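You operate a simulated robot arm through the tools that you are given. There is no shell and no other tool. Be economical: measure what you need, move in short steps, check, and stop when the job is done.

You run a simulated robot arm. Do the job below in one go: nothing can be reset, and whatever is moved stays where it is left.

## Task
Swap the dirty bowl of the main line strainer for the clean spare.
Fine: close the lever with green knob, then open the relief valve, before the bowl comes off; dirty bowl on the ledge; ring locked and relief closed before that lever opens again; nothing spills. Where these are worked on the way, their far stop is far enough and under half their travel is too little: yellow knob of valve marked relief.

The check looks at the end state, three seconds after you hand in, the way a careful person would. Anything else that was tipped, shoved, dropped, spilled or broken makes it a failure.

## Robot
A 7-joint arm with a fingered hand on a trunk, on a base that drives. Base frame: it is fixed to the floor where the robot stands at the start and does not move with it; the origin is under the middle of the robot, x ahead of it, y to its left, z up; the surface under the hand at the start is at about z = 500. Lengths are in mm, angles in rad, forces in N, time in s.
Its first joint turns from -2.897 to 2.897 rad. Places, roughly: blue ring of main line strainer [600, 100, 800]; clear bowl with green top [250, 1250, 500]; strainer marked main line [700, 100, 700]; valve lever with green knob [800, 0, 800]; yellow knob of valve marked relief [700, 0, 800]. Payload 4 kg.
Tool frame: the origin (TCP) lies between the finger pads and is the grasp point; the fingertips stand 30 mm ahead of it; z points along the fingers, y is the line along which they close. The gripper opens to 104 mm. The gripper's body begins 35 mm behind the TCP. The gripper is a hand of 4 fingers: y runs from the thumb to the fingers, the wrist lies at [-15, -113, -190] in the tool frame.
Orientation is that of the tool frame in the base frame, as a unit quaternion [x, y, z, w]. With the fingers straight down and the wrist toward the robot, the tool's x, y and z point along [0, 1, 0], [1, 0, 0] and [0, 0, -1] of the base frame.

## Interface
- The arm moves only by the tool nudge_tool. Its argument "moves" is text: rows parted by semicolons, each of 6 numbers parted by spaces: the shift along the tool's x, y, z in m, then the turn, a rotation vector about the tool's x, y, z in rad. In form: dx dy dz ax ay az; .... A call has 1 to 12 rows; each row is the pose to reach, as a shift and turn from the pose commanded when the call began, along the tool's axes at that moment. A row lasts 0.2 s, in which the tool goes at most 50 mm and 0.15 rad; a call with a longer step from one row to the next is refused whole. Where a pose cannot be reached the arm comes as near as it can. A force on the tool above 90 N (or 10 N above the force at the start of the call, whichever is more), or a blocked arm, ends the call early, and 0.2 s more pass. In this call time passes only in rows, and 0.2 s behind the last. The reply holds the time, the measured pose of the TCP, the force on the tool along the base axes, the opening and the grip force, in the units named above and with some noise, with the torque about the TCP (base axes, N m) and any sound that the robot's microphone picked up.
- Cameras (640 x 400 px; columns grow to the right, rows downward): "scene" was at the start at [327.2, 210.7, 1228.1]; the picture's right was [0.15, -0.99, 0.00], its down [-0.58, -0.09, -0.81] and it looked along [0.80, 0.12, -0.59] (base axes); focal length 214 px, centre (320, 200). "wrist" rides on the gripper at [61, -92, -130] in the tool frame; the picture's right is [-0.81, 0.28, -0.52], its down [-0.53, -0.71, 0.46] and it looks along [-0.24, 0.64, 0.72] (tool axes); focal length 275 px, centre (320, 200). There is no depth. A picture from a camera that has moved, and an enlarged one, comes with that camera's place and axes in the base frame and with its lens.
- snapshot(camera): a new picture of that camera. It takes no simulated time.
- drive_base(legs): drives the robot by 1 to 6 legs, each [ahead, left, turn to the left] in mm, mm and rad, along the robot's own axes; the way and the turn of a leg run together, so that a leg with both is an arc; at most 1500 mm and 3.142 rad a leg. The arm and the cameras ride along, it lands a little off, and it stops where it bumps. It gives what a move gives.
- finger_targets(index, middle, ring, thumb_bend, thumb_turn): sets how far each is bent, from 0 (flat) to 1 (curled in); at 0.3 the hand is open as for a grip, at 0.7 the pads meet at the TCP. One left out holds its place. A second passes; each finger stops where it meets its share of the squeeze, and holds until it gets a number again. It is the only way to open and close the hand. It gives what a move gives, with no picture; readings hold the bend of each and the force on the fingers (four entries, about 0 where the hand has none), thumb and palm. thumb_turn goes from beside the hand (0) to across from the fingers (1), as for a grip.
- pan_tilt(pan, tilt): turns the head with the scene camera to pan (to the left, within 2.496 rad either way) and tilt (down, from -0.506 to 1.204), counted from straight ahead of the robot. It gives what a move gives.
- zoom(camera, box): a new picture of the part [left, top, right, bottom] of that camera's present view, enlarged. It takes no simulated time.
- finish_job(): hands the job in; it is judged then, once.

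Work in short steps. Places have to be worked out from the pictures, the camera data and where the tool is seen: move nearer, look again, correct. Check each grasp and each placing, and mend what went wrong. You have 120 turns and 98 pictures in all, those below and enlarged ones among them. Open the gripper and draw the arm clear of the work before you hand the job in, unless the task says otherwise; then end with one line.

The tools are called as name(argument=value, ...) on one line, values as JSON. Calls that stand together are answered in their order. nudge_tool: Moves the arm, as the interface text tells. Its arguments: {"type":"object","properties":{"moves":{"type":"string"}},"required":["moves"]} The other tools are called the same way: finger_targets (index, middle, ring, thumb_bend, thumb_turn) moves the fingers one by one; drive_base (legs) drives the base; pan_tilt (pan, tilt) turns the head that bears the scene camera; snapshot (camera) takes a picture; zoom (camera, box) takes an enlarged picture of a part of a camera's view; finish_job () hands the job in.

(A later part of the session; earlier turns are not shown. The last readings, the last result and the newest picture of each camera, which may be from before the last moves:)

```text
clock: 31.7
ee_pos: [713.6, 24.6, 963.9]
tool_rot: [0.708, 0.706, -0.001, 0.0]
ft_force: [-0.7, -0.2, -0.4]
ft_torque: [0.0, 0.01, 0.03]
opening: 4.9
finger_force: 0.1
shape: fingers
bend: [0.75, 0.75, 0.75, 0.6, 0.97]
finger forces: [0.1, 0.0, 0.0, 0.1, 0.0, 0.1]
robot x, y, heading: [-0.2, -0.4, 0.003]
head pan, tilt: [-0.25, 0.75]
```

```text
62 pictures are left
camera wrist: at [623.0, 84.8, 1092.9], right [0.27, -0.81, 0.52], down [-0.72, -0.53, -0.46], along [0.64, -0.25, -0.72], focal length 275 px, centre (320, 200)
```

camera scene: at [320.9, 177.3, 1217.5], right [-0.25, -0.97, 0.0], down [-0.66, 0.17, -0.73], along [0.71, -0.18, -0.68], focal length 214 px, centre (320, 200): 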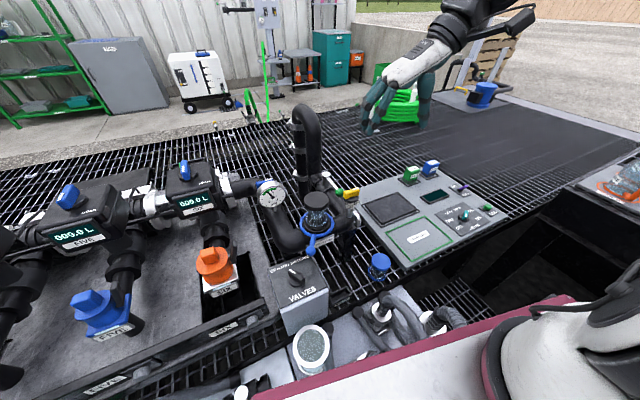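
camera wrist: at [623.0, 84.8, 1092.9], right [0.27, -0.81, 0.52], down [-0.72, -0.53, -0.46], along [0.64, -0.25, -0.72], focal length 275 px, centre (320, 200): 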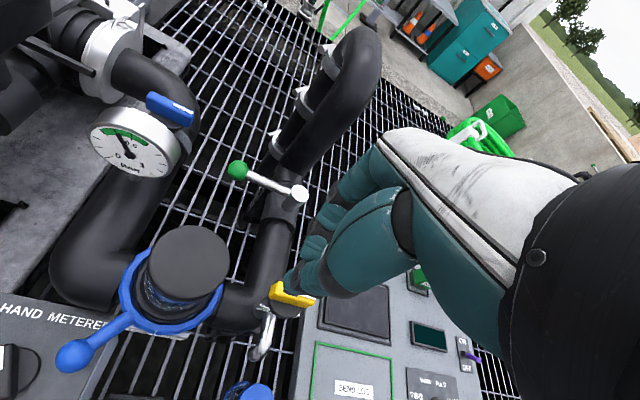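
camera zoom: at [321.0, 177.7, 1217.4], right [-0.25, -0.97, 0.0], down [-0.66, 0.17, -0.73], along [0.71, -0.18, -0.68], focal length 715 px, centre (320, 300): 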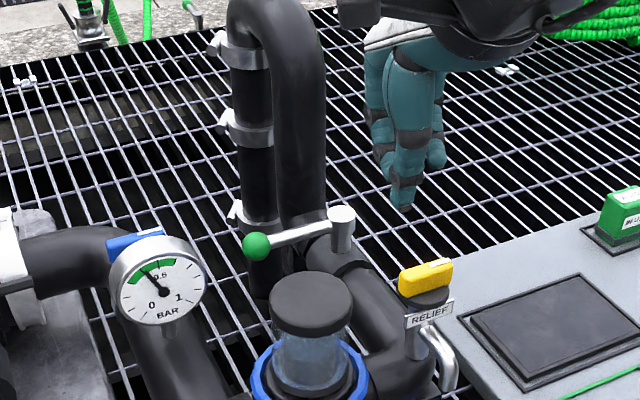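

Lever is now at ~102° azimuth – a full quarter turn, closed. Next the relief: handle centre ≈(719,-9,840), long axis ≈(0.37,-0.93). I open the hand, align the closing line across the handle (−0.38 rad) and hover over it.

finger_targets(index=0.35, middle=0.35, ring=0.35, thumb_bend=0.35)

nudge_tool(moves="-0.017 0.003 0.02 0 0 -0.13; -0.034 0.005 0.04 0 0 -0.26; -0.034 0.005 0.06 0 0 -0.38; -0.034 0.005 0.06 0 0 -0.38")

zoom(camera="scene", box=[280, 110, 440, 230])

snapshot(camera="wrist")

```text
clock: 32.7
ee_pos: [715.8, 22.6, 964.4]
tool_rot: [0.709, 0.705, 0.001, 0.0]
ft_force: [0.2, 0.7, -0.5]
ft_torque: [0.02, 0.0, 0.01]
opening: 90.2
finger_force: 0.0
shape: fingers
bend: [0.35, 0.35, 0.35, 0.35, 0.97]
finger forces: [0.1, 0.1, 0.0, 0.0, 0.1, 0.1]
robot x, y, heading: [-2.2, 2.1, -0.003]
head pan, tilt: [-0.25, 0.75]
```

```text
clock: 33.7
ee_pos: [721.3, -10.5, 903.6]
tool_rot: [0.562, 0.827, 0.001, 0.0]
ft_force: [0.0, -0.5, -0.4]
ft_torque: [0.02, 0.03, 0.02]
opening: 90.3
finger_force: 0.0
shape: fingers
bend: [0.35, 0.35, 0.35, 0.35, 0.97]
finger forces: [0.0, 0.0, 0.0, 0.1, 0.0, 0.0]
robot x, y, heading: [-4.1, 1.6, 0.005]
head pan, tilt: [-0.25, 0.75]
```

```text
3.33 times, centred on (360, 170) of scene
camera zoom: at [320.9, 177.3, 1217.5], right [-0.25, -0.97, 0.0], down [-0.66, 0.17, -0.73], along [0.71, -0.18, -0.68], focal length 715 px, centre (187, 300)
```

zoom: 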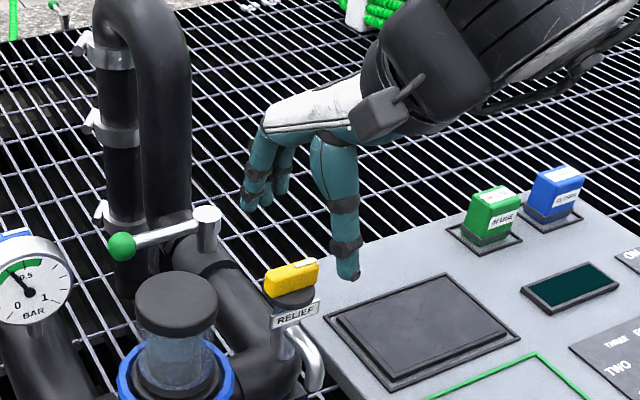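

```text
60 pictures are left
camera wrist: at [612.8, 11.5, 1033.2], right [0.55, -0.65, 0.52], down [-0.47, -0.76, -0.46], along [0.69, 0.01, -0.72], focal length 275 px, centre (320, 200)
```

wrist: 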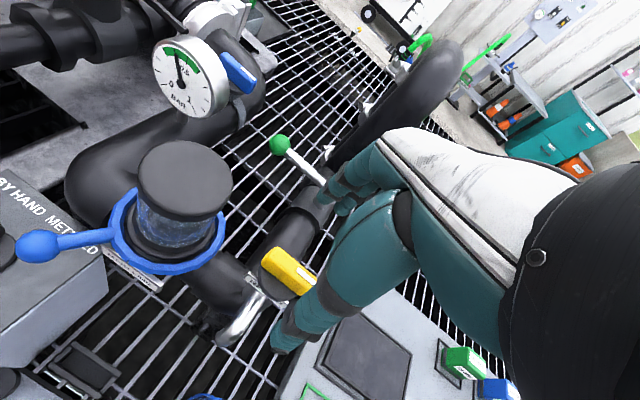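

Handle centre ≈(718,-12), axis ~13° off y. Trim the rotation and lower to TCP z≈858 so the tips stay above the disc below the handle.

nudge_tool(moves="0 -0.001 0.015 0 0 0.07; 0 -0.003 0.03 0 0 0.14; 0 -0.003 0.045 0 0 0.14; 0 -0.003 0.045 0 0 0.14")

zoom(camera="scene", box=[320, 130, 420, 205])

zoom(camera="wrist", box=[160, 180, 400, 380])

```text
clock: 34.7
ee_pos: [717.8, -10.1, 859.8]
tool_rot: [0.62, 0.785, -0.001, 0.0]
ft_force: [0.1, -0.7, -0.2]
ft_torque: [-0.01, -0.01, 0.02]
opening: 90.1
finger_force: 0.0
shape: fingers
bend: [0.35, 0.35, 0.35, 0.35, 0.97]
finger forces: [0.1, 0.1, 0.0, 0.0, 0.0, 0.0]
robot x, y, heading: [0.7, 1.4, -0.0]
head pan, tilt: [-0.25, 0.75]
```

```text
5.33 times, centred on (370, 168) of scene
camera zoom: at [320.9, 177.3, 1217.5], right [-0.25, -0.97, 0.0], down [-0.66, 0.17, -0.73], along [0.71, -0.18, -0.68], focal length 1144 px, centre (53, 373)
```

zoom: 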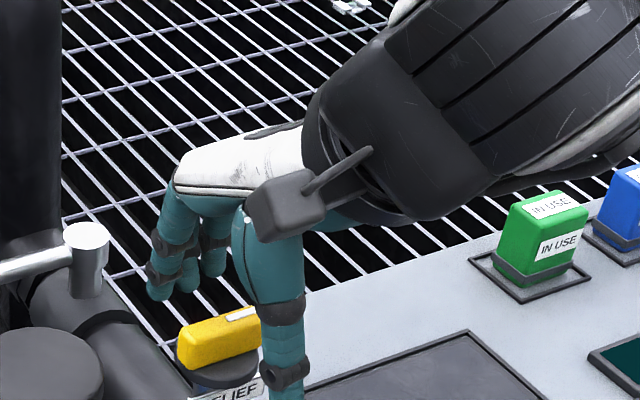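

```text
2.00 times, centred on (280, 280) of wrist
camera zoom: at [614.7, 26.3, 987.5], right [0.46, -0.72, 0.52], down [-0.57, -0.68, -0.46], along [0.68, -0.09, -0.72], focal length 551 px, centre (400, 40)
```

zoom: 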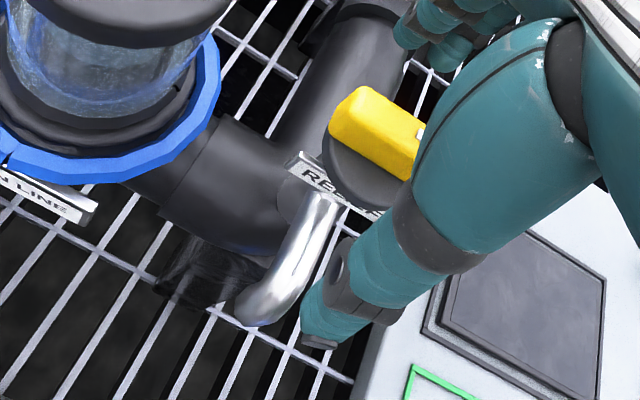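

Thumb and fingers straddle the handle. Close the grip.

finger_targets(index=0.7, middle=0.7, ring=0.7, thumb_bend=0.7)

zoom(camera="wrist", box=[160, 180, 400, 380])

```text
clock: 35.7
ee_pos: [719.5, -11.9, 858.5]
tool_rot: [0.62, 0.785, 0.001, 0.0]
ft_force: [23.4, 4.5, -0.5]
ft_torque: [0.1, -0.65, 0.19]
opening: 13.9
finger_force: 11.6
shape: fingers
bend: [0.6, 0.63, 0.62, 0.7, 0.97]
finger forces: [8.3, 8.8, 7.2, 0.0, 0.1, 0.0]
robot x, y, heading: [-0.4, -1.0, 0.002]
head pan, tilt: [-0.25, 0.75]
```

```text
2.00 times, centred on (280, 280) of wrist
camera zoom: at [616.1, 26.5, 987.6], right [0.46, -0.72, 0.52], down [-0.57, -0.68, -0.46], along [0.68, -0.09, -0.72], focal length 551 px, centre (400, 40)
```

zoom: 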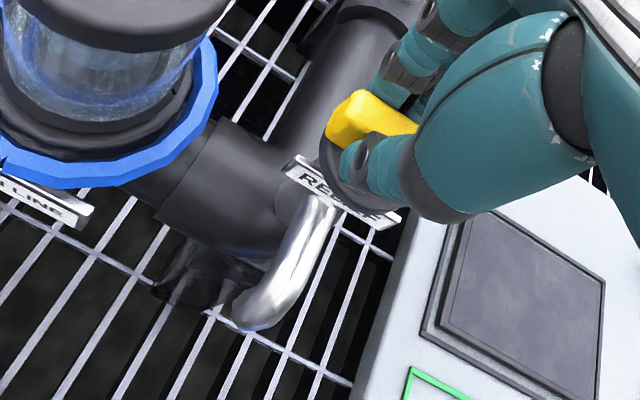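

Fingers touch, thumb not yet. Bend the thumb more.

finger_targets(thumb_bend=0.9)

```text
clock: 36.7
ee_pos: [717.7, -11.6, 857.8]
tool_rot: [0.618, 0.786, -0.001, 0.0]
ft_force: [8.0, -2.9, -1.3]
ft_torque: [-0.15, -0.44, 0.37]
opening: 10.1
finger_force: 22.4
shape: fingers
bend: [0.59, 0.61, 0.61, 0.74, 0.97]
finger forces: [8.9, 9.5, 8.0, 0.0, 18.5, 0.0]
robot x, y, heading: [-1.7, -2.5, 0.001]
head pan, tilt: [-0.25, 0.75]
```

Gripped (18 N thumb vs 26 N fingers). Test-turn counter-clockwise (−z tool).

nudge_tool(moves="0 0 0 0 0 -0.1; 0 0 0 0 0 -0.2; 0 0 0 0 0 -0.3; 0 0 0 0 0 -0.3")

zoom(camera="scene", box=[260, 130, 420, 250])

```text
clock: 37.7
ee_pos: [719.8, -13.1, 858.3]
tool_rot: [0.496, 0.869, 0.0, 0.001]
ft_force: [13.0, -16.2, -6.0]
ft_torque: [-0.36, -0.47, -0.11]
opening: 10.0
finger_force: 20.0
shape: fingers
bend: [0.58, 0.64, 0.67, 0.75, 0.96]
finger forces: [13.8, 7.6, 2.5, 0.1, 15.4, 0.1]
robot x, y, heading: [-1.6, -0.5, 0.003]
head pan, tilt: [-0.25, 0.75]
```

```text
3.33 times, centred on (340, 190) of scene
camera zoom: at [321.5, 176.7, 1217.4], right [-0.25, -0.97, 0.0], down [-0.66, 0.17, -0.73], along [0.71, -0.18, -0.68], focal length 715 px, centre (253, 233)
```

zoom: 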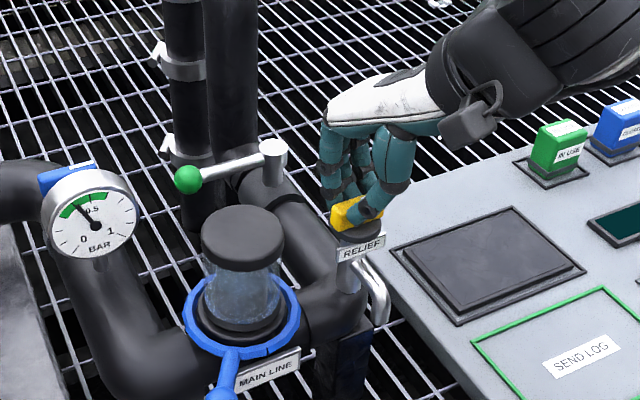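

Finger bends became unequal: handle stayed put (stop side). Try clockwise.

nudge_tool(moves="0 0 0 0 0 0.14; 0 0 0 0 0 0.28; 0 0 0 0 0 0.42; 0 0 0 0 0 0.56; 0 0 0 0 0 0.7; 0 0 0 0 0 0.7")

zoom(camera="scene", box=[260, 130, 420, 250])

```text
clock: 39.1
ee_pos: [718.7, -9.8, 858.8]
tool_rot: [0.762, 0.648, 0.001, -0.002]
ft_force: [1.4, 17.6, 0.4]
ft_torque: [0.46, -0.27, 0.84]
opening: 10.2
finger_force: 27.4
shape: fingers
bend: [0.6, 0.59, 0.63, 0.75, 0.98]
finger forces: [8.5, 17.7, 5.0, 0.0, 25.0, 0.0]
robot x, y, heading: [0.7, 0.3, -0.002]
head pan, tilt: [-0.25, 0.75]
```

```text
3.33 times, centred on (340, 190) of scene
camera zoom: at [320.8, 178.3, 1217.4], right [-0.25, -0.97, 0.0], down [-0.66, 0.17, -0.73], along [0.71, -0.18, -0.68], focal length 715 px, centre (253, 233)
```

zoom: 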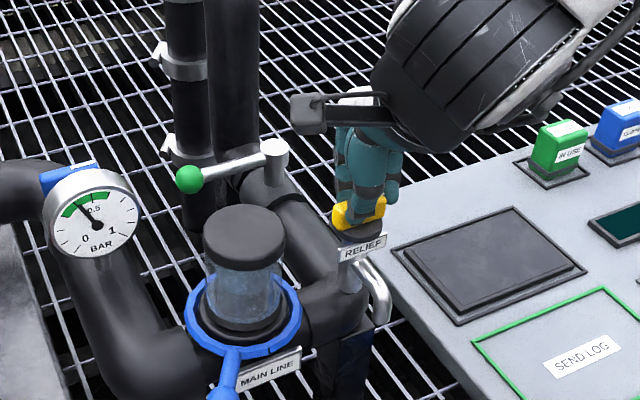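

Seems to be following. Continue clockwise in steps.

nudge_tool(moves="0 0 0 0 0 0.14; 0 0 0 0 0 0.28; 0 0 0 0 0 0.42; 0 0 0 0 0 0.56; 0 0 0 0 0 0.7; 0 0 0 0 0 0.84; 0 0 0 0 0 0.84")

zoom(camera="scene", box=[260, 130, 420, 250])

```text
clock: 40.7
ee_pos: [723.4, -4.4, 858.8]
tool_rot: [0.959, 0.283, 0.006, -0.005]
ft_force: [48.1, 61.0, 1.8]
ft_torque: [1.44, -1.72, 2.56]
opening: 12.7
finger_force: 56.8
shape: fingers
bend: [0.64, 0.56, 0.7, 0.72, 1.0]
finger forces: [18.0, 68.5, 0.0, 0.1, 27.8, 0.0]
robot x, y, heading: [-2.0, -0.8, -0.001]
head pan, tilt: [-0.25, 0.75]
```

```text
3.33 times, centred on (340, 190) of scene
camera zoom: at [322.6, 179.6, 1216.8], right [-0.25, -0.97, 0.0], down [-0.66, 0.17, -0.73], along [0.71, -0.18, -0.68], focal length 715 px, centre (253, 233)
```

zoom: 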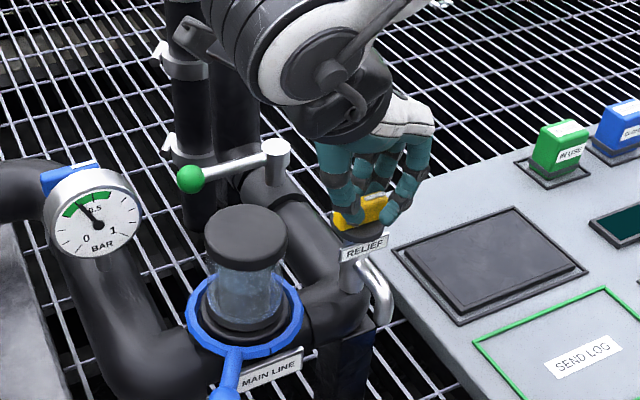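

Strong reaction (77 N, 2.6 N·m): clockwise is the stop. Turn back to the original grip angle and look before trying CCW with a better grip.

nudge_tool(moves="0 0 0 0 0 -0.14; 0 0 0 0 0 -0.28; 0 0 0 0 0 -0.42; 0 0 0 0 0 -0.56; 0 0 0 0 0 -0.7; 0 0 0 0 0 -0.84; 0 0 0 0 0 -0.98; 0 0 0 0 0 -1.1; 0 0 0 0 0 -1.22; 0 0 0 0 0 -1.22")

zoom(camera="wrist", box=[160, 180, 400, 380])

```text
clock: 42.9
ee_pos: [719.5, -15.6, 857.3]
tool_rot: [0.629, 0.778, 0.0, 0.002]
ft_force: [-6.1, -25.7, 9.5]
ft_torque: [-0.67, -0.13, -0.05]
opening: 10.1
finger_force: 28.9
shape: fingers
bend: [0.59, 0.62, 0.72, 0.76, 0.96]
finger forces: [9.2, 7.5, 19.8, 0.1, 21.3, 0.0]
robot x, y, heading: [1.3, -2.7, -0.004]
head pan, tilt: [-0.25, 0.75]
```

```text
2.00 times, centred on (280, 280) of wrist
camera zoom: at [616.3, 24.8, 986.4], right [0.44, -0.73, 0.52], down [-0.59, -0.67, -0.45], along [0.68, -0.1, -0.72], focal length 551 px, centre (400, 40)
```

zoom: 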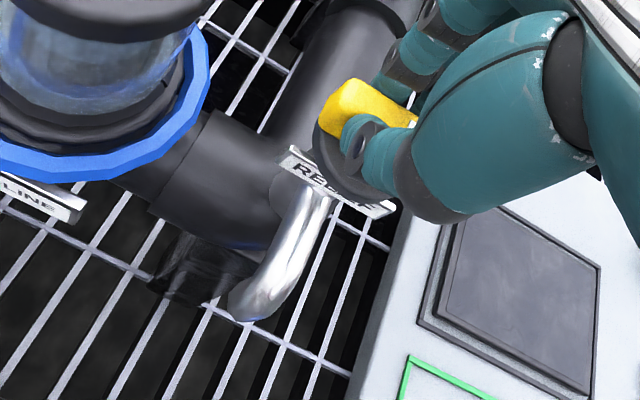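

Handle angle is unchanged. Now turn CCW further with the grip held, watching torque.

nudge_tool(moves="0 0 0 0 0 -0.14; 0 0.003 0 0 0 -0.28; 0 0.004 0 0 0 -0.42; 0 0.004 0 0 0 -0.56; 0 0.004 0 0 0 -0.7; 0 0.004 0 0 0 -0.84; 0 0.004 0 0 0 -0.84")

zoom(camera="scene", box=[300, 150, 400, 225])

```text
clock: 44.5
ee_pos: [726.4, -15.4, 856.7]
tool_rot: [0.259, 0.966, -0.001, 0.003]
ft_force: [19.9, -56.2, 5.7]
ft_torque: [-1.06, -0.41, -0.15]
opening: 9.7
finger_force: 42.2
shape: fingers
bend: [0.62, 0.66, 0.72, 0.75, 0.95]
finger forces: [6.7, 3.2, 45.3, 0.0, 28.7, 0.1]
robot x, y, heading: [-2.0, 0.7, -0.002]
head pan, tilt: [-0.25, 0.75]
```

```text
5.33 times, centred on (350, 188) of scene
camera zoom: at [321.6, 175.5, 1217.7], right [-0.25, -0.97, 0.0], down [-0.66, 0.17, -0.73], along [0.71, -0.18, -0.68], focal length 1144 px, centre (160, 267)
```

zoom: 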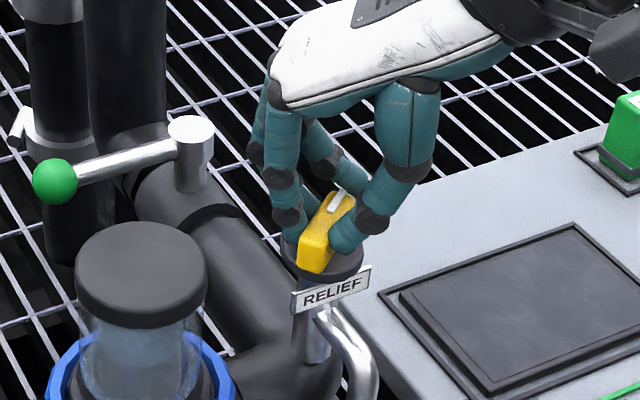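

It is turning CCW (~50° so far). Continue, recentring slightly to relieve the side force.

nudge_tool(moves="-0.001 -0.004 0 0 0 -0.1; -0.002 -0.008 0 0 0 -0.22; -0.002 -0.008 0 0 0 -0.35; -0.002 -0.008 0 0 0 -0.48; -0.002 -0.008 0 0 0 -0.6; -0.002 -0.008 0 0 0 -0.7; -0.002 -0.008 0 0 0 -0.7")

zoom(camera="scene", box=[260, 130, 400, 235])

```text
clock: 46.1
ee_pos: [727.1, -19.4, 858.9]
tool_rot: [-0.088, 0.996, 0.002, 0.005]
ft_force: [59.6, -12.4, -1.6]
ft_torque: [-0.17, -1.37, -0.37]
opening: 9.9
finger_force: 43.1
shape: fingers
bend: [0.6, 0.65, 0.72, 0.75, 0.96]
finger forces: [9.4, 6.0, 51.6, 0.0, 19.9, 0.1]
robot x, y, heading: [0.9, -2.7, 0.0]
head pan, tilt: [-0.25, 0.75]
```

```text
3.81 times, centred on (330, 182) of scene
camera zoom: at [322.8, 177.1, 1217.1], right [-0.25, -0.97, 0.0], down [-0.66, 0.17, -0.73], along [0.71, -0.18, -0.68], focal length 817 px, centre (282, 267)
```

zoom: 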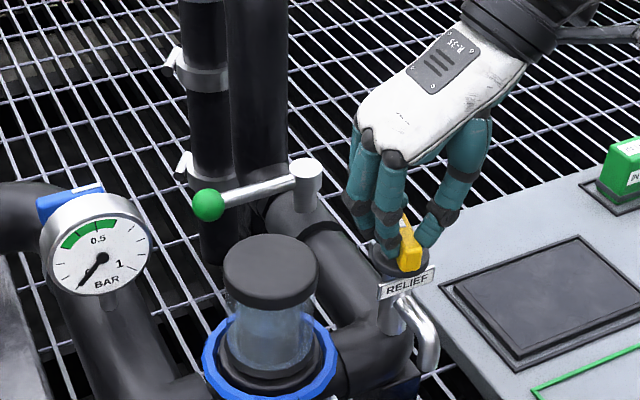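

The gauge fell to 0: relief is open. A bit more turn to reach its stop, with recentring.

nudge_tool(moves="0.004 0.001 0 0 0 -0.08; 0.008 0.003 0 0 0 -0.16; 0.008 0.003 0 0 0 -0.26; 0.008 0.003 0 0 0 -0.26")

zoom(camera="scene", box=[310, 150, 390, 210])

```text
clock: 46.7
ee_pos: [727.7, -20.4, 859.7]
tool_rot: [-0.145, 0.989, -0.001, 0.014]
ft_force: [22.4, -6.5, -11.9]
ft_torque: [-0.09, -0.63, -0.18]
opening: 10.0
finger_force: 24.8
shape: fingers
bend: [0.59, 0.64, 0.72, 0.75, 0.96]
finger forces: [9.3, 5.7, 18.2, 0.0, 17.5, 0.1]
robot x, y, heading: [-1.2, -2.6, 0.001]
head pan, tilt: [-0.25, 0.75]
stopped in row 2: the force on the tool passed its limit at 96 N (the readings are from after the stop); the commanded pose is now the measured one
```

```text
6.67 times, centred on (350, 180) of scene
camera zoom: at [322.5, 177.0, 1217.3], right [-0.25, -0.97, 0.0], down [-0.66, 0.17, -0.73], along [0.71, -0.18, -0.68], focal length 1430 px, centre (120, 333)
```

zoom: 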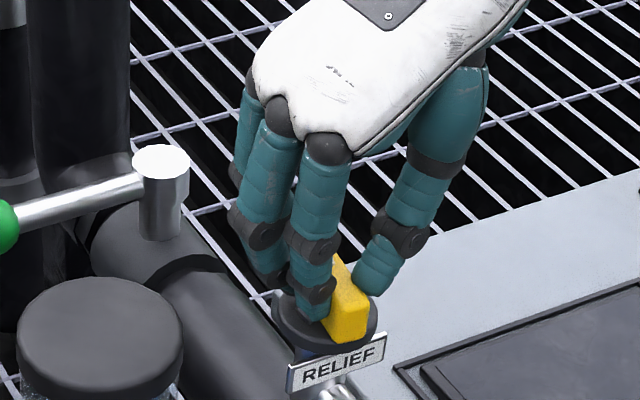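

Hit the stop (96 N). Release and lift.

finger_targets(index=0.35, middle=0.35, ring=0.35, thumb_bend=0.35)

nudge_tool(moves="0 0 -0.04 0 0 0; 0 0 -0.08 0 0 0; 0 0 -0.12 0 0 0; 0 0 -0.12 0 0 0.14; 0 0 -0.12 0 0 0.28; 0 0 -0.12 0 0 0.28")

zoom(camera="scene", box=[260, 130, 400, 235])

```text
clock: 47.7
ee_pos: [728.5, -19.2, 860.4]
tool_rot: [-0.144, 0.989, 0.0, 0.014]
ft_force: [40.7, -2.8, 9.1]
ft_torque: [0.12, -1.05, -0.56]
opening: 90.3
finger_force: 22.5
shape: fingers
bend: [0.35, 0.35, 0.73, 0.35, 0.97]
finger forces: [0.0, 0.0, 45.3, 0.0, 0.1, 0.1]
robot x, y, heading: [0.8, 1.5, 0.0]
head pan, tilt: [-0.25, 0.75]
```

```text
clock: 49.1
ee_pos: [723.9, -20.6, 977.9]
tool_rot: [-0.007, 1.0, 0.002, 0.013]
ft_force: [-0.5, -0.1, -0.1]
ft_torque: [0.0, -0.01, 0.02]
opening: 90.8
finger_force: 0.1
shape: fingers
bend: [0.35, 0.35, 0.35, 0.35, 0.98]
finger forces: [0.0, 0.0, 0.1, 0.1, 0.1, 0.0]
robot x, y, heading: [-2.3, -0.1, -0.002]
head pan, tilt: [-0.25, 0.75]
```

```text
3.81 times, centred on (330, 182) of scene
camera zoom: at [321.4, 177.4, 1217.5], right [-0.25, -0.97, 0.0], down [-0.66, 0.17, -0.73], along [0.71, -0.18, -0.68], focal length 817 px, centre (282, 267)
```

zoom: 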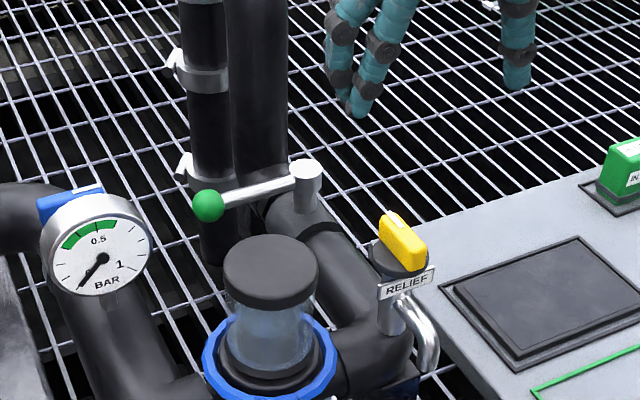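

The handle has turned ~90° and gauge reads 0. Now the ring: ball ≈(618,122,780). I move the hand near (640,60,925) and look at the ball's surroundings with the wrist camera.

nudge_tool(moves="0.03 0.03 0 0 0 0; 0.06 0.06 0.02 0 0 0; 0.084 0.08 0.05 0 0 0; 0.084 0.08 0.05 0 0 0")

snapshot(camera="wrist")

```text
clock: 50.1
ee_pos: [637.0, 57.5, 929.5]
tool_rot: [-0.008, 1.0, 0.003, 0.012]
ft_force: [0.7, -0.1, 0.4]
ft_torque: [0.01, 0.01, 0.02]
opening: 90.3
finger_force: 0.2
shape: fingers
bend: [0.35, 0.35, 0.35, 0.35, 0.98]
finger forces: [0.0, 0.0, 0.0, 0.1, 0.1, 0.1]
robot x, y, heading: [-0.8, 1.3, 0.003]
head pan, tilt: [-0.25, 0.75]
```

```text
48 pictures are left
camera wrist: at [574.7, -36.9, 1057.2], right [0.79, 0.28, 0.54], down [0.55, -0.7, -0.45], along [0.25, 0.65, -0.72], focal length 275 px, centre (320, 200)
```

wrist: 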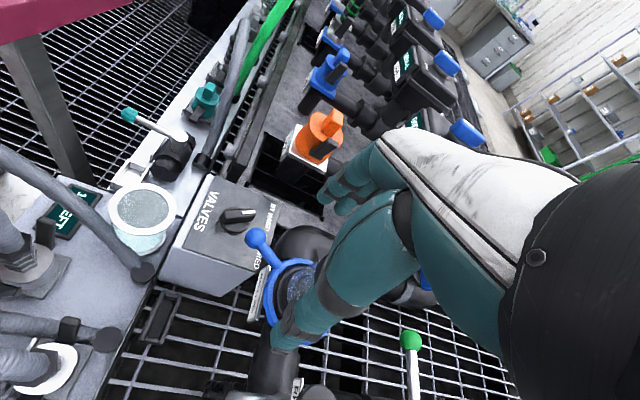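

Ball confirmed at ~(618,115,780), nothing high around it. I straddle it (fingers on +y side, mostly outside the ring) and lower.

nudge_tool(moves="0.022 0.024 0 0 0 0; 0.045 0.047 0 0 0 0; 0.045 0.047 0.045 0 0 0; 0.045 0.047 0.09 0 0 0; 0.045 0.047 0.135 0 0 0; 0.045 0.047 0.138 0 0 0")

zoom(camera="scene", box=[250, 160, 390, 265])

```text
clock: 51.5
ee_pos: [596.7, 105.0, 789.6]
tool_rot: [-0.008, 1.0, 0.002, 0.012]
ft_force: [1.2, 0.3, -0.6]
ft_torque: [-0.01, 0.02, -0.01]
opening: 90.7
finger_force: 0.1
shape: fingers
bend: [0.35, 0.35, 0.35, 0.35, 0.98]
finger forces: [0.0, 0.0, 0.1, 0.0, 0.0, 0.1]
robot x, y, heading: [1.0, -0.2, -0.001]
head pan, tilt: [-0.25, 0.75]
```

```text
3.81 times, centred on (320, 212) of scene
camera zoom: at [321.4, 177.4, 1217.5], right [-0.25, -0.97, 0.0], down [-0.66, 0.17, -0.73], along [0.71, -0.18, -0.68], focal length 817 px, centre (320, 152)
```

zoom: 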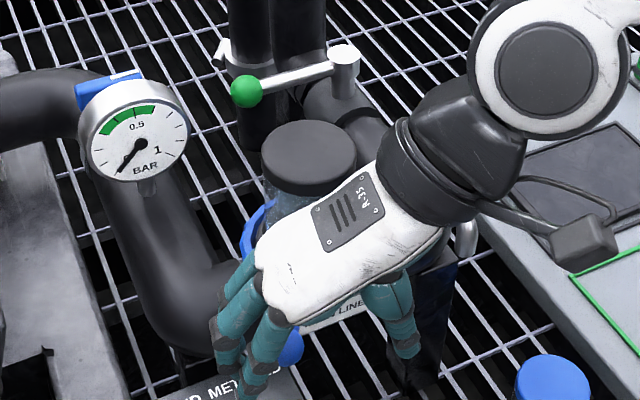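

Ball is caged. Push −y gradually along the arc (ring CCW).

nudge_tool(moves="0 -0.015 0 0 0 0; 0.001 -0.027 0 0 0 0; 0.003 -0.037 0 0 0 0; 0.005 -0.047 0 0 0 0; 0.005 -0.057 0 0 0 0")

zoom(camera="scene", box=[250, 160, 390, 265])

```text
clock: 52.7
ee_pos: [592.6, 48.3, 789.3]
tool_rot: [-0.008, 1.0, 0.002, 0.012]
ft_force: [-0.6, 0.3, 0.2]
ft_torque: [-0.02, 0.01, 0.02]
opening: 90.6
finger_force: 0.6
shape: fingers
bend: [0.35, 0.35, 0.35, 0.35, 0.98]
finger forces: [0.0, 0.4, 0.2, 0.1, 0.0, 0.0]
robot x, y, heading: [1.0, -0.2, -0.0]
head pan, tilt: [-0.25, 0.75]
```

```text
3.81 times, centred on (320, 212) of scene
camera zoom: at [321.3, 177.5, 1217.5], right [-0.25, -0.97, 0.0], down [-0.66, 0.17, -0.73], along [0.71, -0.18, -0.68], focal length 817 px, centre (320, 152)
```

zoom: 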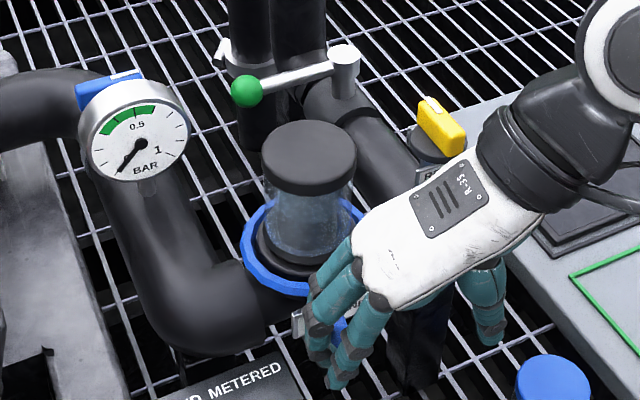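

The ring turns freely. Continue further along the arc.

nudge_tool(moves="0.003 -0.01 0 0 0 0; 0.001 -0.02 0 0 0 0; -0.003 -0.03 0 0 0 0; -0.008 -0.039 0 0 0 0; -0.013 -0.047 0 0 0 0; -0.018 -0.055 0 0 0 0")

zoom(camera="scene", box=[250, 160, 390, 265])

```text
clock: 54.1
ee_pos: [610.6, -6.6, 789.3]
tool_rot: [-0.006, 1.0, 0.002, 0.012]
ft_force: [-0.1, 0.3, -0.5]
ft_torque: [0.04, 0.01, -0.01]
opening: 90.7
finger_force: 0.5
shape: fingers
bend: [0.35, 0.35, 0.35, 0.35, 0.98]
finger forces: [0.0, 0.1, 0.2, 0.0, 0.0, 0.0]
robot x, y, heading: [0.6, 2.8, 0.006]
head pan, tilt: [-0.25, 0.75]
```

```text
3.81 times, centred on (320, 212) of scene
camera zoom: at [321.3, 177.5, 1217.5], right [-0.25, -0.97, 0.0], down [-0.66, 0.17, -0.73], along [0.71, -0.18, -0.68], focal length 817 px, centre (320, 152)
```

zoom: 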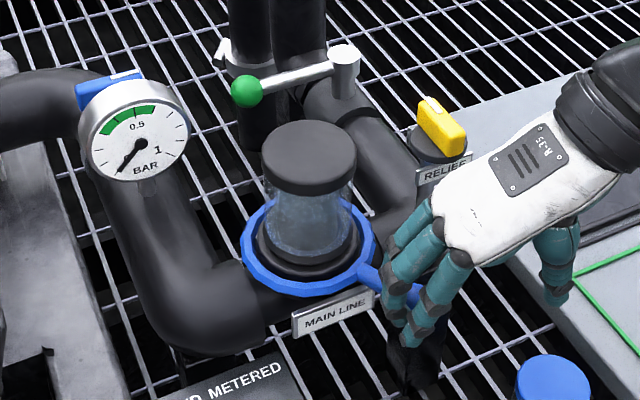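

Ball at ~219° azimuth, still no stop. Continue with more +x.

nudge_tool(moves="-0.006 -0.006 0 0 0 0; -0.012 -0.012 0 0 0 0; -0.018 -0.018 0 0 0 0; -0.024 -0.023 0 0 0 0; -0.03 -0.028 0 0 0 0; -0.034 -0.032 0 0 0 0")

zoom(camera="scene", box=[250, 160, 390, 265])

```text
clock: 55.5
ee_pos: [644.8, -37.8, 790.0]
tool_rot: [-0.008, 1.0, 0.003, 0.012]
ft_force: [-14.9, 9.7, 10.8]
ft_torque: [0.99, 0.33, 1.05]
opening: 97.0
finger_force: 10.5
shape: fingers
bend: [0.3, 0.25, 0.35, 0.35, 0.98]
finger forces: [8.7, 12.4, 0.0, 0.0, 0.0, 0.0]
robot x, y, heading: [1.3, 1.3, 0.002]
head pan, tilt: [-0.25, 0.75]
```

```text
3.81 times, centred on (320, 212) of scene
camera zoom: at [320.5, 177.8, 1217.7], right [-0.25, -0.97, 0.0], down [-0.66, 0.17, -0.73], along [0.71, -0.18, -0.68], focal length 817 px, centre (320, 152)
```

zoom: 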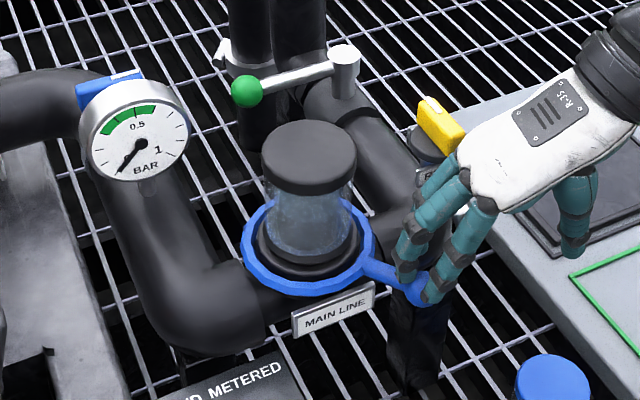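

Ring met its end (~20 N on the fingers, ball ≈222°, ~67° turned). Back off slightly, lift, and turn the hand to the standard orientation over the bowl.

nudge_tool(moves="0.008 0.008 0 0 0 0; 0.008 0.008 -0.045 0 0 0; 0.008 0.008 -0.09 0 0 0; 0.008 0.008 -0.135 0 0 0; 0.008 0.008 -0.18 0 0 0; -0.006 0.035 -0.2 0 0 0.14; -0.02 0.06 -0.2 0 0 0.28; -0.035 0.085 -0.2 0 0 0.42; -0.052 0.11 -0.2 0 0 0.56; -0.052 0.128 -0.2 0 0 0.7; -0.052 0.128 -0.2 0 0 0.84; -0.052 0.128 -0.2 0 0 0.98")

nudge_tool(moves="0 0 0 0 0 0.14; 0 0 0 0 0 0.28; 0 0 0 0 0 0.42; 0 0 0 0 0 0.56; 0 0 0 0 0 0.61; 0 0 0 0 0 0.61")

finger_targets(index=0.3, middle=0.3, ring=0.3, thumb_bend=0.3)

snapshot(camera="wrist")

```text
clock: 58.1
ee_pos: [690.7, 91.6, 991.2]
tool_rot: [0.466, 0.885, 0.008, 0.01]
ft_force: [-0.5, -0.4, 0.5]
ft_torque: [-0.02, 0.0, 0.04]
opening: 90.7
finger_force: 0.1
shape: fingers
bend: [0.35, 0.35, 0.35, 0.35, 0.98]
finger forces: [0.1, 0.1, 0.1, 0.0, 0.0, 0.0]
robot x, y, heading: [-3.7, -1.4, 0.001]
head pan, tilt: [-0.25, 0.75]
```

```text
clock: 59.5
ee_pos: [690.3, 91.5, 993.2]
tool_rot: [0.709, 0.705, 0.01, 0.007]
ft_force: [-0.7, -0.5, -0.7]
ft_torque: [-0.02, -0.01, 0.02]
opening: 90.7
finger_force: 0.2
shape: fingers
bend: [0.35, 0.35, 0.35, 0.35, 0.97]
finger forces: [0.0, 0.0, 0.0, 0.0, 0.0, 0.0]
out of reach, approached as far as the arm can: row 1, 2, 3
robot x, y, heading: [0.7, 1.9, -0.0]
head pan, tilt: [-0.25, 0.75]
```

```text
clock: 60.5
ee_pos: [690.2, 91.3, 993.6]
tool_rot: [0.709, 0.705, 0.011, 0.007]
ft_force: [-0.7, 0.0, -0.2]
ft_torque: [-0.03, -0.01, 0.03]
opening: 102.8
finger_force: 0.2
shape: fingers
bend: [0.3, 0.3, 0.3, 0.3, 0.97]
finger forces: [0.0, 0.1, 0.1, 0.1, 0.1, 0.0]
robot x, y, heading: [1.3, -0.8, 0.0]
head pan, tilt: [-0.25, 0.75]
```

```text
43 pictures are left
camera wrist: at [595.6, 151.4, 1120.0], right [0.26, -0.81, 0.52], down [-0.7, -0.53, -0.48], along [0.66, -0.24, -0.71], focal length 275 px, centre (320, 200)
```

wrist: 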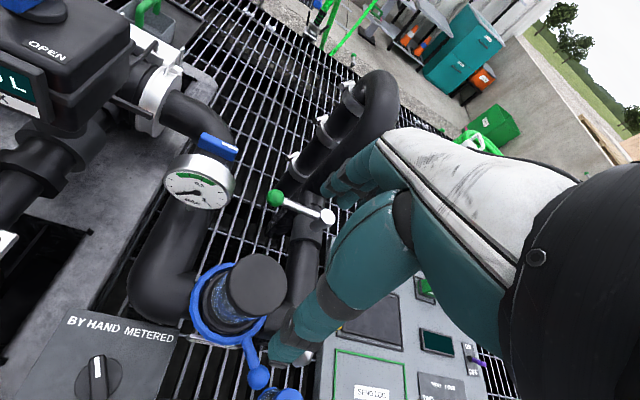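

Cap centre re-measured ≈(699,92), top ≈863. Correct a small tilt, centre, and lower to TCP z≈850.

nudge_tool(moves="0 0.004 0.03 0.012 0 0; 0 0.008 0.07 0.024 0 0; 0 0.008 0.11 0.024 0 0; 0 0.008 0.143 0.024 0 0; 0 0.008 0.143 0.024 0 0")

zoom(camera="scene", box=[250, 130, 390, 235])

zoom(camera="wrist", box=[140, 150, 400, 370])

```text
clock: 61.7
ee_pos: [700.9, 91.9, 850.9]
tool_rot: [0.709, 0.705, 0.002, -0.002]
ft_force: [1.4, 0.1, -1.1]
ft_torque: [0.0, 0.01, -0.03]
opening: 102.8
finger_force: 0.1
shape: fingers
bend: [0.3, 0.3, 0.3, 0.3, 0.97]
finger forces: [0.1, 0.0, 0.1, 0.0, 0.1, 0.1]
robot x, y, heading: [3.1, 1.6, -0.001]
head pan, tilt: [-0.25, 0.75]
```

```text
3.81 times, centred on (320, 182) of scene
camera zoom: at [321.3, 177.4, 1217.5], right [-0.25, -0.97, 0.0], down [-0.66, 0.17, -0.73], along [0.71, -0.18, -0.68], focal length 817 px, centre (320, 267)
```

zoom: 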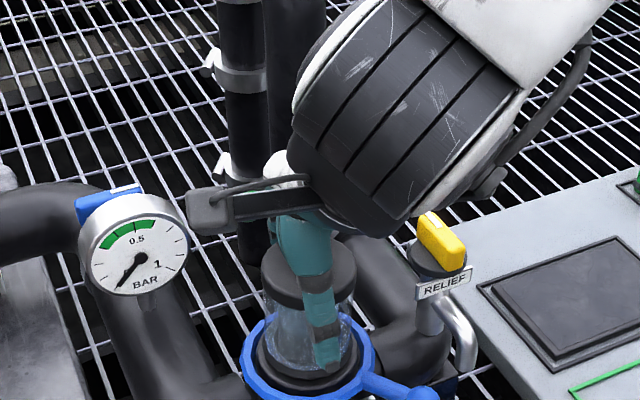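

```text
1.82 times, centred on (270, 260) of wrist
camera zoom: at [609.7, 152.4, 979.6], right [0.27, -0.81, 0.51], down [-0.72, -0.53, -0.46], along [0.64, -0.24, -0.73], focal length 500 px, centre (411, 91)
```

zoom: 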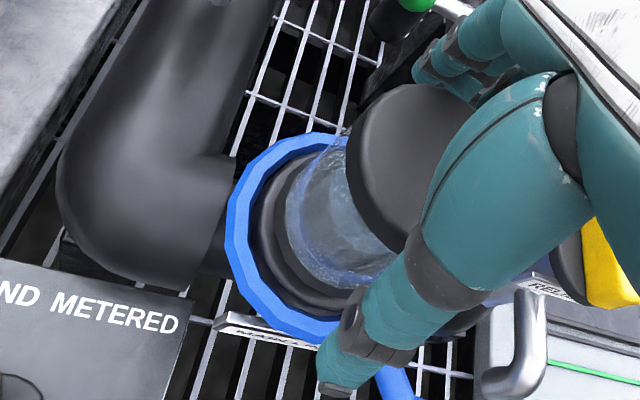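

Positioned. Close on the cap.

finger_targets(index=0.7, middle=0.7, ring=0.7, thumb_bend=0.8)

zoom(camera="wrist", box=[140, 150, 400, 370])

```text
clock: 62.7
ee_pos: [701.4, 91.6, 850.6]
tool_rot: [0.709, 0.705, 0.002, -0.002]
ft_force: [7.0, -4.6, -0.4]
ft_torque: [-0.4, -0.58, -0.01]
opening: 56.1
finger_force: 34.9
shape: fingers
bend: [0.46, 0.51, 0.54, 0.56, 0.93]
finger forces: [15.4, 11.4, 12.5, 0.0, 31.0, 0.0]
robot x, y, heading: [-1.7, -2.7, -0.0]
head pan, tilt: [-0.25, 0.75]
```

```text
1.82 times, centred on (270, 260) of wrist
camera zoom: at [610.2, 152.1, 979.8], right [0.27, -0.81, 0.51], down [-0.72, -0.53, -0.46], along [0.64, -0.24, -0.73], focal length 500 px, centre (411, 91)
```

zoom: 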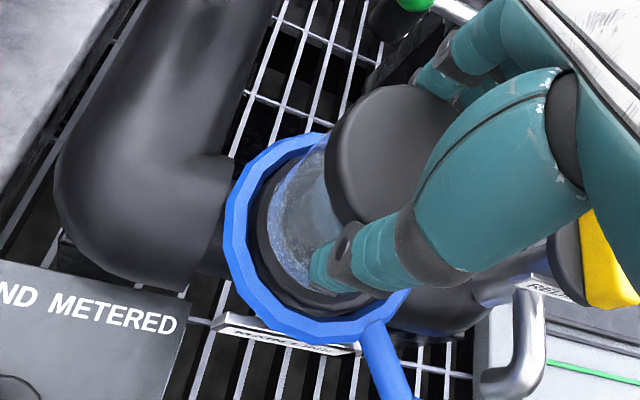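

Good grip (~35 N each side). Lift slowly straight up.

nudge_tool(moves="0 0 -0.008 0 0 0; 0 0 -0.016 0 0 0; 0 0 -0.026 0 0 0; 0 0 -0.038 0 0 0; 0 0 -0.052 0 0 0; 0 0 -0.07 0 0 0; 0 0 -0.09 0 0 0")

zoom(camera="scene", box=[250, 120, 390, 225])

```text
clock: 64.3
ee_pos: [702.7, 91.4, 939.3]
tool_rot: [0.709, 0.705, 0.002, -0.002]
ft_force: [-0.4, -1.1, -1.3]
ft_torque: [-0.05, 0.04, 0.0]
opening: 56.3
finger_force: 32.4
shape: fingers
bend: [0.46, 0.52, 0.56, 0.57, 0.92]
finger forces: [14.3, 9.0, 10.2, 0.1, 31.6, 0.1]
robot x, y, heading: [-1.0, 2.4, 0.0]
head pan, tilt: [-0.25, 0.75]
```

```text
3.81 times, centred on (320, 172) of scene
camera zoom: at [321.5, 177.4, 1217.4], right [-0.25, -0.97, 0.0], down [-0.66, 0.17, -0.73], along [0.71, -0.18, -0.68], focal length 817 px, centre (320, 305)
```

zoom: 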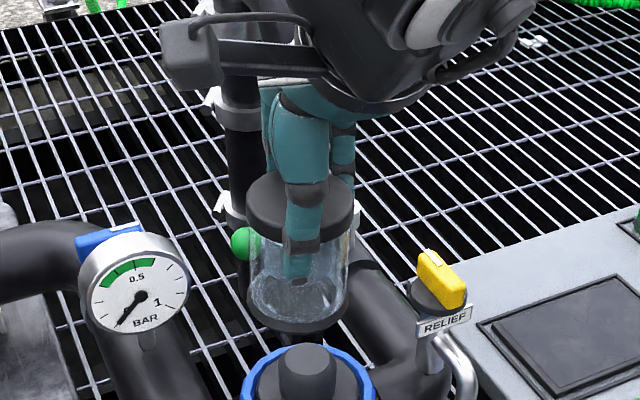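

The bowl is out and held upright; a filter core stays in the housing. Raise and retract it in close for travel.

nudge_tool(moves="0 0 -0.045 0 0 0; -0.01 -0.02 -0.085 0 0 0; -0.03 -0.055 -0.11 0 0 0; -0.05 -0.095 -0.125 0 0 0; -0.07 -0.135 -0.13 0 0 0; -0.09 -0.175 -0.13 0 0 0; -0.11 -0.215 -0.13 0 0 0; -0.13 -0.255 -0.13 0 0 0; -0.145 -0.29 -0.13 0 0 0")

drive_base(legs=[[-150, 0, 0]])

pan_tilt(pan=1.3, tilt=0.9)

snapshot(camera="scene")

```text
clock: 66.3
ee_pos: [424.0, -41.3, 1152.9]
tool_rot: [0.709, 0.705, 0.001, -0.001]
ft_force: [0.0, 0.8, -1.3]
ft_torque: [0.01, 0.02, 0.02]
opening: 56.1
finger_force: 33.2
shape: fingers
bend: [0.46, 0.52, 0.56, 0.57, 0.92]
finger forces: [14.3, 9.0, 10.8, 0.0, 31.4, 0.1]
out of reach, approached as far as the arm can: row 5, 6, 7, 8, 9
robot x, y, heading: [-2.0, 0.3, 0.0]
head pan, tilt: [-0.25, 0.75]
```

```text
clock: 67.7
ee_pos: [273.0, -41.0, 1154.0]
tool_rot: [0.709, 0.706, 0.002, -0.001]
ft_force: [-0.6, 0.4, -0.9]
ft_torque: [-0.03, 0.04, 0.0]
opening: 56.5
finger_force: 32.8
shape: fingers
bend: [0.46, 0.52, 0.56, 0.57, 0.92]
finger forces: [14.2, 9.0, 10.8, 0.0, 31.5, 0.0]
robot x, y, heading: [-151.4, -1.7, -0.0]
head pan, tilt: [-0.25, 0.75]
```

```text
clock: 69.3
ee_pos: [273.1, -40.5, 1153.8]
tool_rot: [0.708, 0.706, 0.002, -0.002]
ft_force: [0.1, 0.0, -0.9]
ft_torque: [-0.01, -0.02, -0.03]
opening: 56.1
finger_force: 32.9
shape: fingers
bend: [0.46, 0.52, 0.56, 0.57, 0.92]
finger forces: [14.3, 9.0, 10.6, 0.1, 31.5, 0.1]
robot x, y, heading: [-151.5, 2.2, 0.003]
head pan, tilt: [1.3, 0.901]
```

```text
38 pictures are left
camera scene: at [109.8, 270.7, 1205.6], right [0.96, -0.27, 0.0], down [-0.21, -0.76, -0.62], along [0.17, 0.6, -0.78], focal length 214 px, centre (320, 200)
```

scene: 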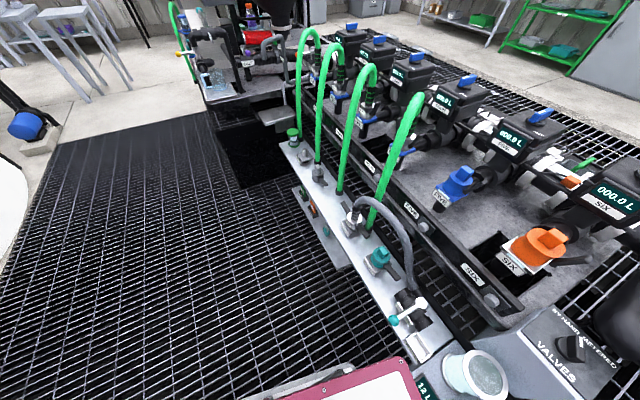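

Free floor on the left. I zoom on the ledge area.

zoom(camera="scene", box=[250, 100, 420, 270])

```text
2.35 times, centred on (335, 185) of scene
camera zoom: at [109.8, 270.7, 1205.6], right [0.96, -0.27, 0.0], down [-0.21, -0.76, -0.62], along [0.17, 0.6, -0.78], focal length 505 px, centre (285, 235)
```

zoom: 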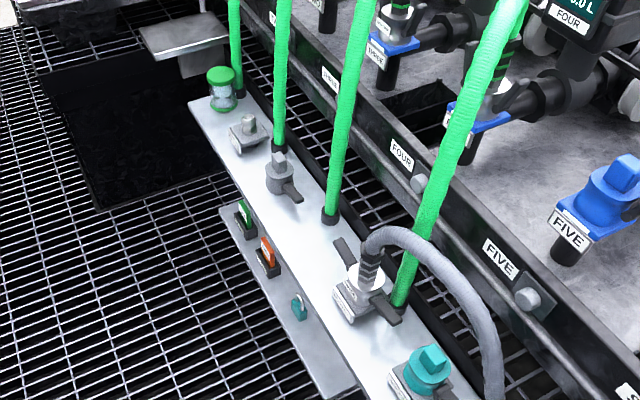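

The pale strip carrying the spare is the ledge; a free spot is around (280,825). Drive left along it (with some back-off).

drive_base(legs=[[-80, 0, 0], [0, 700, 0]])

pan_tilt(pan=0.6, tilt=0.95)

snapshot(camera="scene")

```text
clock: 73.8
ee_pos: [192.3, 658.7, 1154.0]
tool_rot: [0.71, 0.705, 0.002, -0.002]
ft_force: [-0.8, -0.1, -2.1]
ft_torque: [0.02, 0.01, 0.0]
opening: 56.1
finger_force: 32.7
shape: fingers
bend: [0.46, 0.52, 0.56, 0.57, 0.92]
finger forces: [14.4, 8.9, 10.8, 0.0, 31.4, 0.0]
robot x, y, heading: [-229.2, 700.7, -0.005]
head pan, tilt: [1.3, 0.901]
```

```text
clock: 74.9
ee_pos: [192.4, 657.5, 1152.8]
tool_rot: [0.71, 0.704, 0.002, -0.002]
ft_force: [0.4, -1.5, -1.6]
ft_torque: [-0.02, 0.01, -0.02]
opening: 56.1
finger_force: 32.5
shape: fingers
bend: [0.46, 0.52, 0.56, 0.57, 0.92]
finger forces: [14.4, 9.0, 10.8, 0.0, 31.3, 0.0]
robot x, y, heading: [-230.2, 702.1, -0.004]
head pan, tilt: [0.6, 0.949]
```

```text
36 pictures are left
camera scene: at [70.7, 938.8, 1202.0], right [0.56, -0.83, 0.0], down [-0.67, -0.46, -0.58], along [0.48, 0.33, -0.81], focal length 214 px, centre (320, 200)
```

scene: 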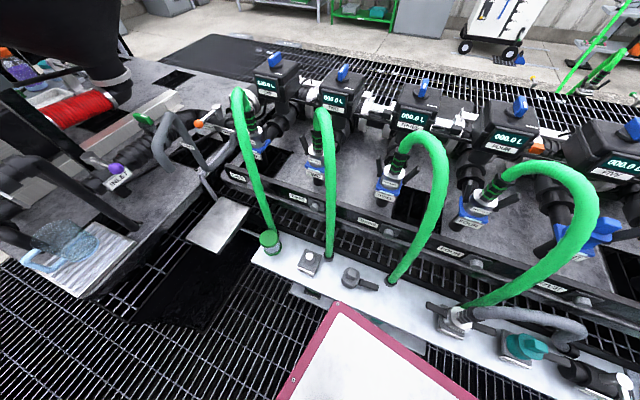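

zoom(camera="scene", box=[230, 215, 480, 370])

```text
2.56 times, centred on (355, 292) of scene
camera zoom: at [70.7, 938.8, 1202.0], right [0.56, -0.83, 0.0], down [-0.67, -0.46, -0.58], along [0.48, 0.33, -0.81], focal length 549 px, centre (230, -37)
```

zoom: 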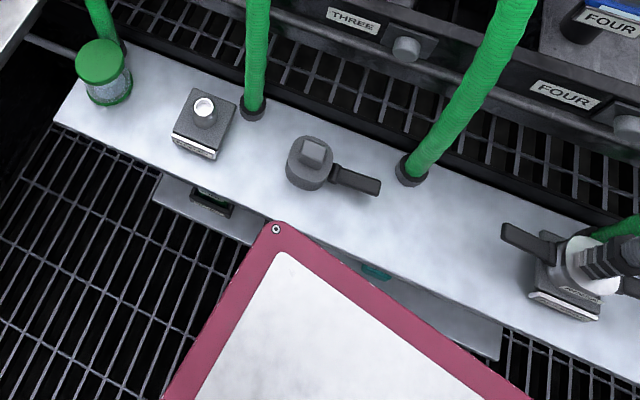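

Spare centre ≈(222,1238). Free ledge spot ≈(295,803). Move there and lower to TCP z≈650.

nudge_tool(moves="0.03 0.02 0.02 0 0 0; 0.06 0.04 0.05 0 0 0; 0.09 0.06 0.085 0 0 0; 0.12 0.085 0.12 0 0 0; 0.145 0.104 0.155 0 0 0; 0.145 0.104 0.2 0 0 0; 0.145 0.104 0.25 0 0 0; 0.145 0.104 0.3 0 0 0; 0.145 0.104 0.35 0 0 0; 0.145 0.104 0.4 0 0 0; 0.145 0.104 0.45 0 0 0; 0.145 0.104 0.5 0 0 0")

snapshot(camera="scene")

snapshot(camera="wrist")

```text
refused: row 3 steps farther than a row can; nothing moved
```

```text
34 pictures are left
camera scene: at [70.7, 938.8, 1202.0], right [0.56, -0.83, 0.0], down [-0.67, -0.46, -0.58], along [0.48, 0.33, -0.81], focal length 214 px, centre (320, 200)
```

scene: 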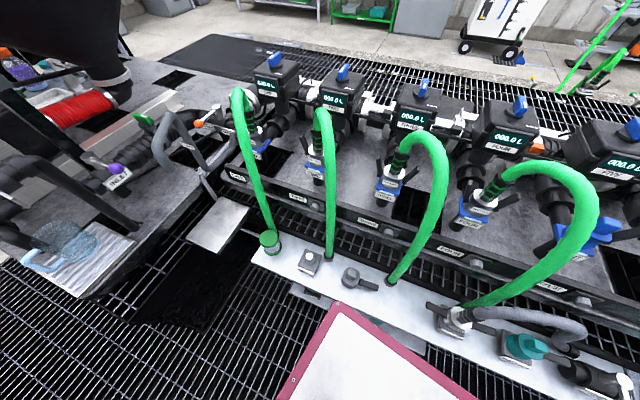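

```text
33 pictures are left
camera wrist: at [101.5, 718.4, 1283.0], right [0.27, -0.81, 0.51], down [-0.72, -0.53, -0.46], along [0.64, -0.25, -0.73], focal length 275 px, centre (320, 200)
```

wrist: 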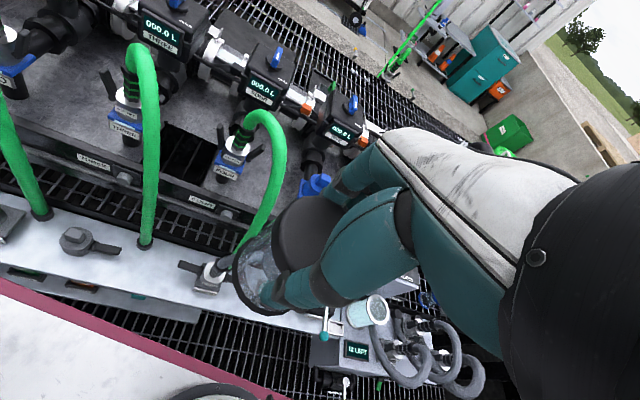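

That was refused (step too long). Retry with shorter rows.

nudge_tool(moves="0.03 0.02 0.02 0 0 0; 0.058 0.04 0.045 0 0 0; 0.087 0.06 0.075 0 0 0; 0.115 0.08 0.105 0 0 0; 0.145 0.104 0.13 0 0 0; 0.145 0.104 0.17 0 0 0; 0.145 0.104 0.215 0 0 0; 0.145 0.104 0.26 0 0 0; 0.145 0.104 0.305 0 0 0; 0.145 0.104 0.35 0 0 0; 0.145 0.104 0.395 0 0 0; 0.145 0.104 0.44 0 0 0")

```text
clock: 77.5
ee_pos: [311.6, 829.6, 694.6]
tool_rot: [0.71, 0.704, 0.0, -0.002]
ft_force: [-0.1, -0.7, -1.3]
ft_torque: [0.03, 0.01, 0.01]
opening: 55.5
finger_force: 31.9
shape: fingers
bend: [0.46, 0.52, 0.59, 0.57, 0.92]
finger forces: [14.1, 9.2, 9.9, 0.0, 29.8, 0.0]
out of reach, approached as far as the arm can: row 1, 2, 3, 4, 5, 6, 7, 8, 9, 10, 11, 12
robot x, y, heading: [-231.4, 699.1, 0.0]
head pan, tilt: [0.6, 0.949]
```

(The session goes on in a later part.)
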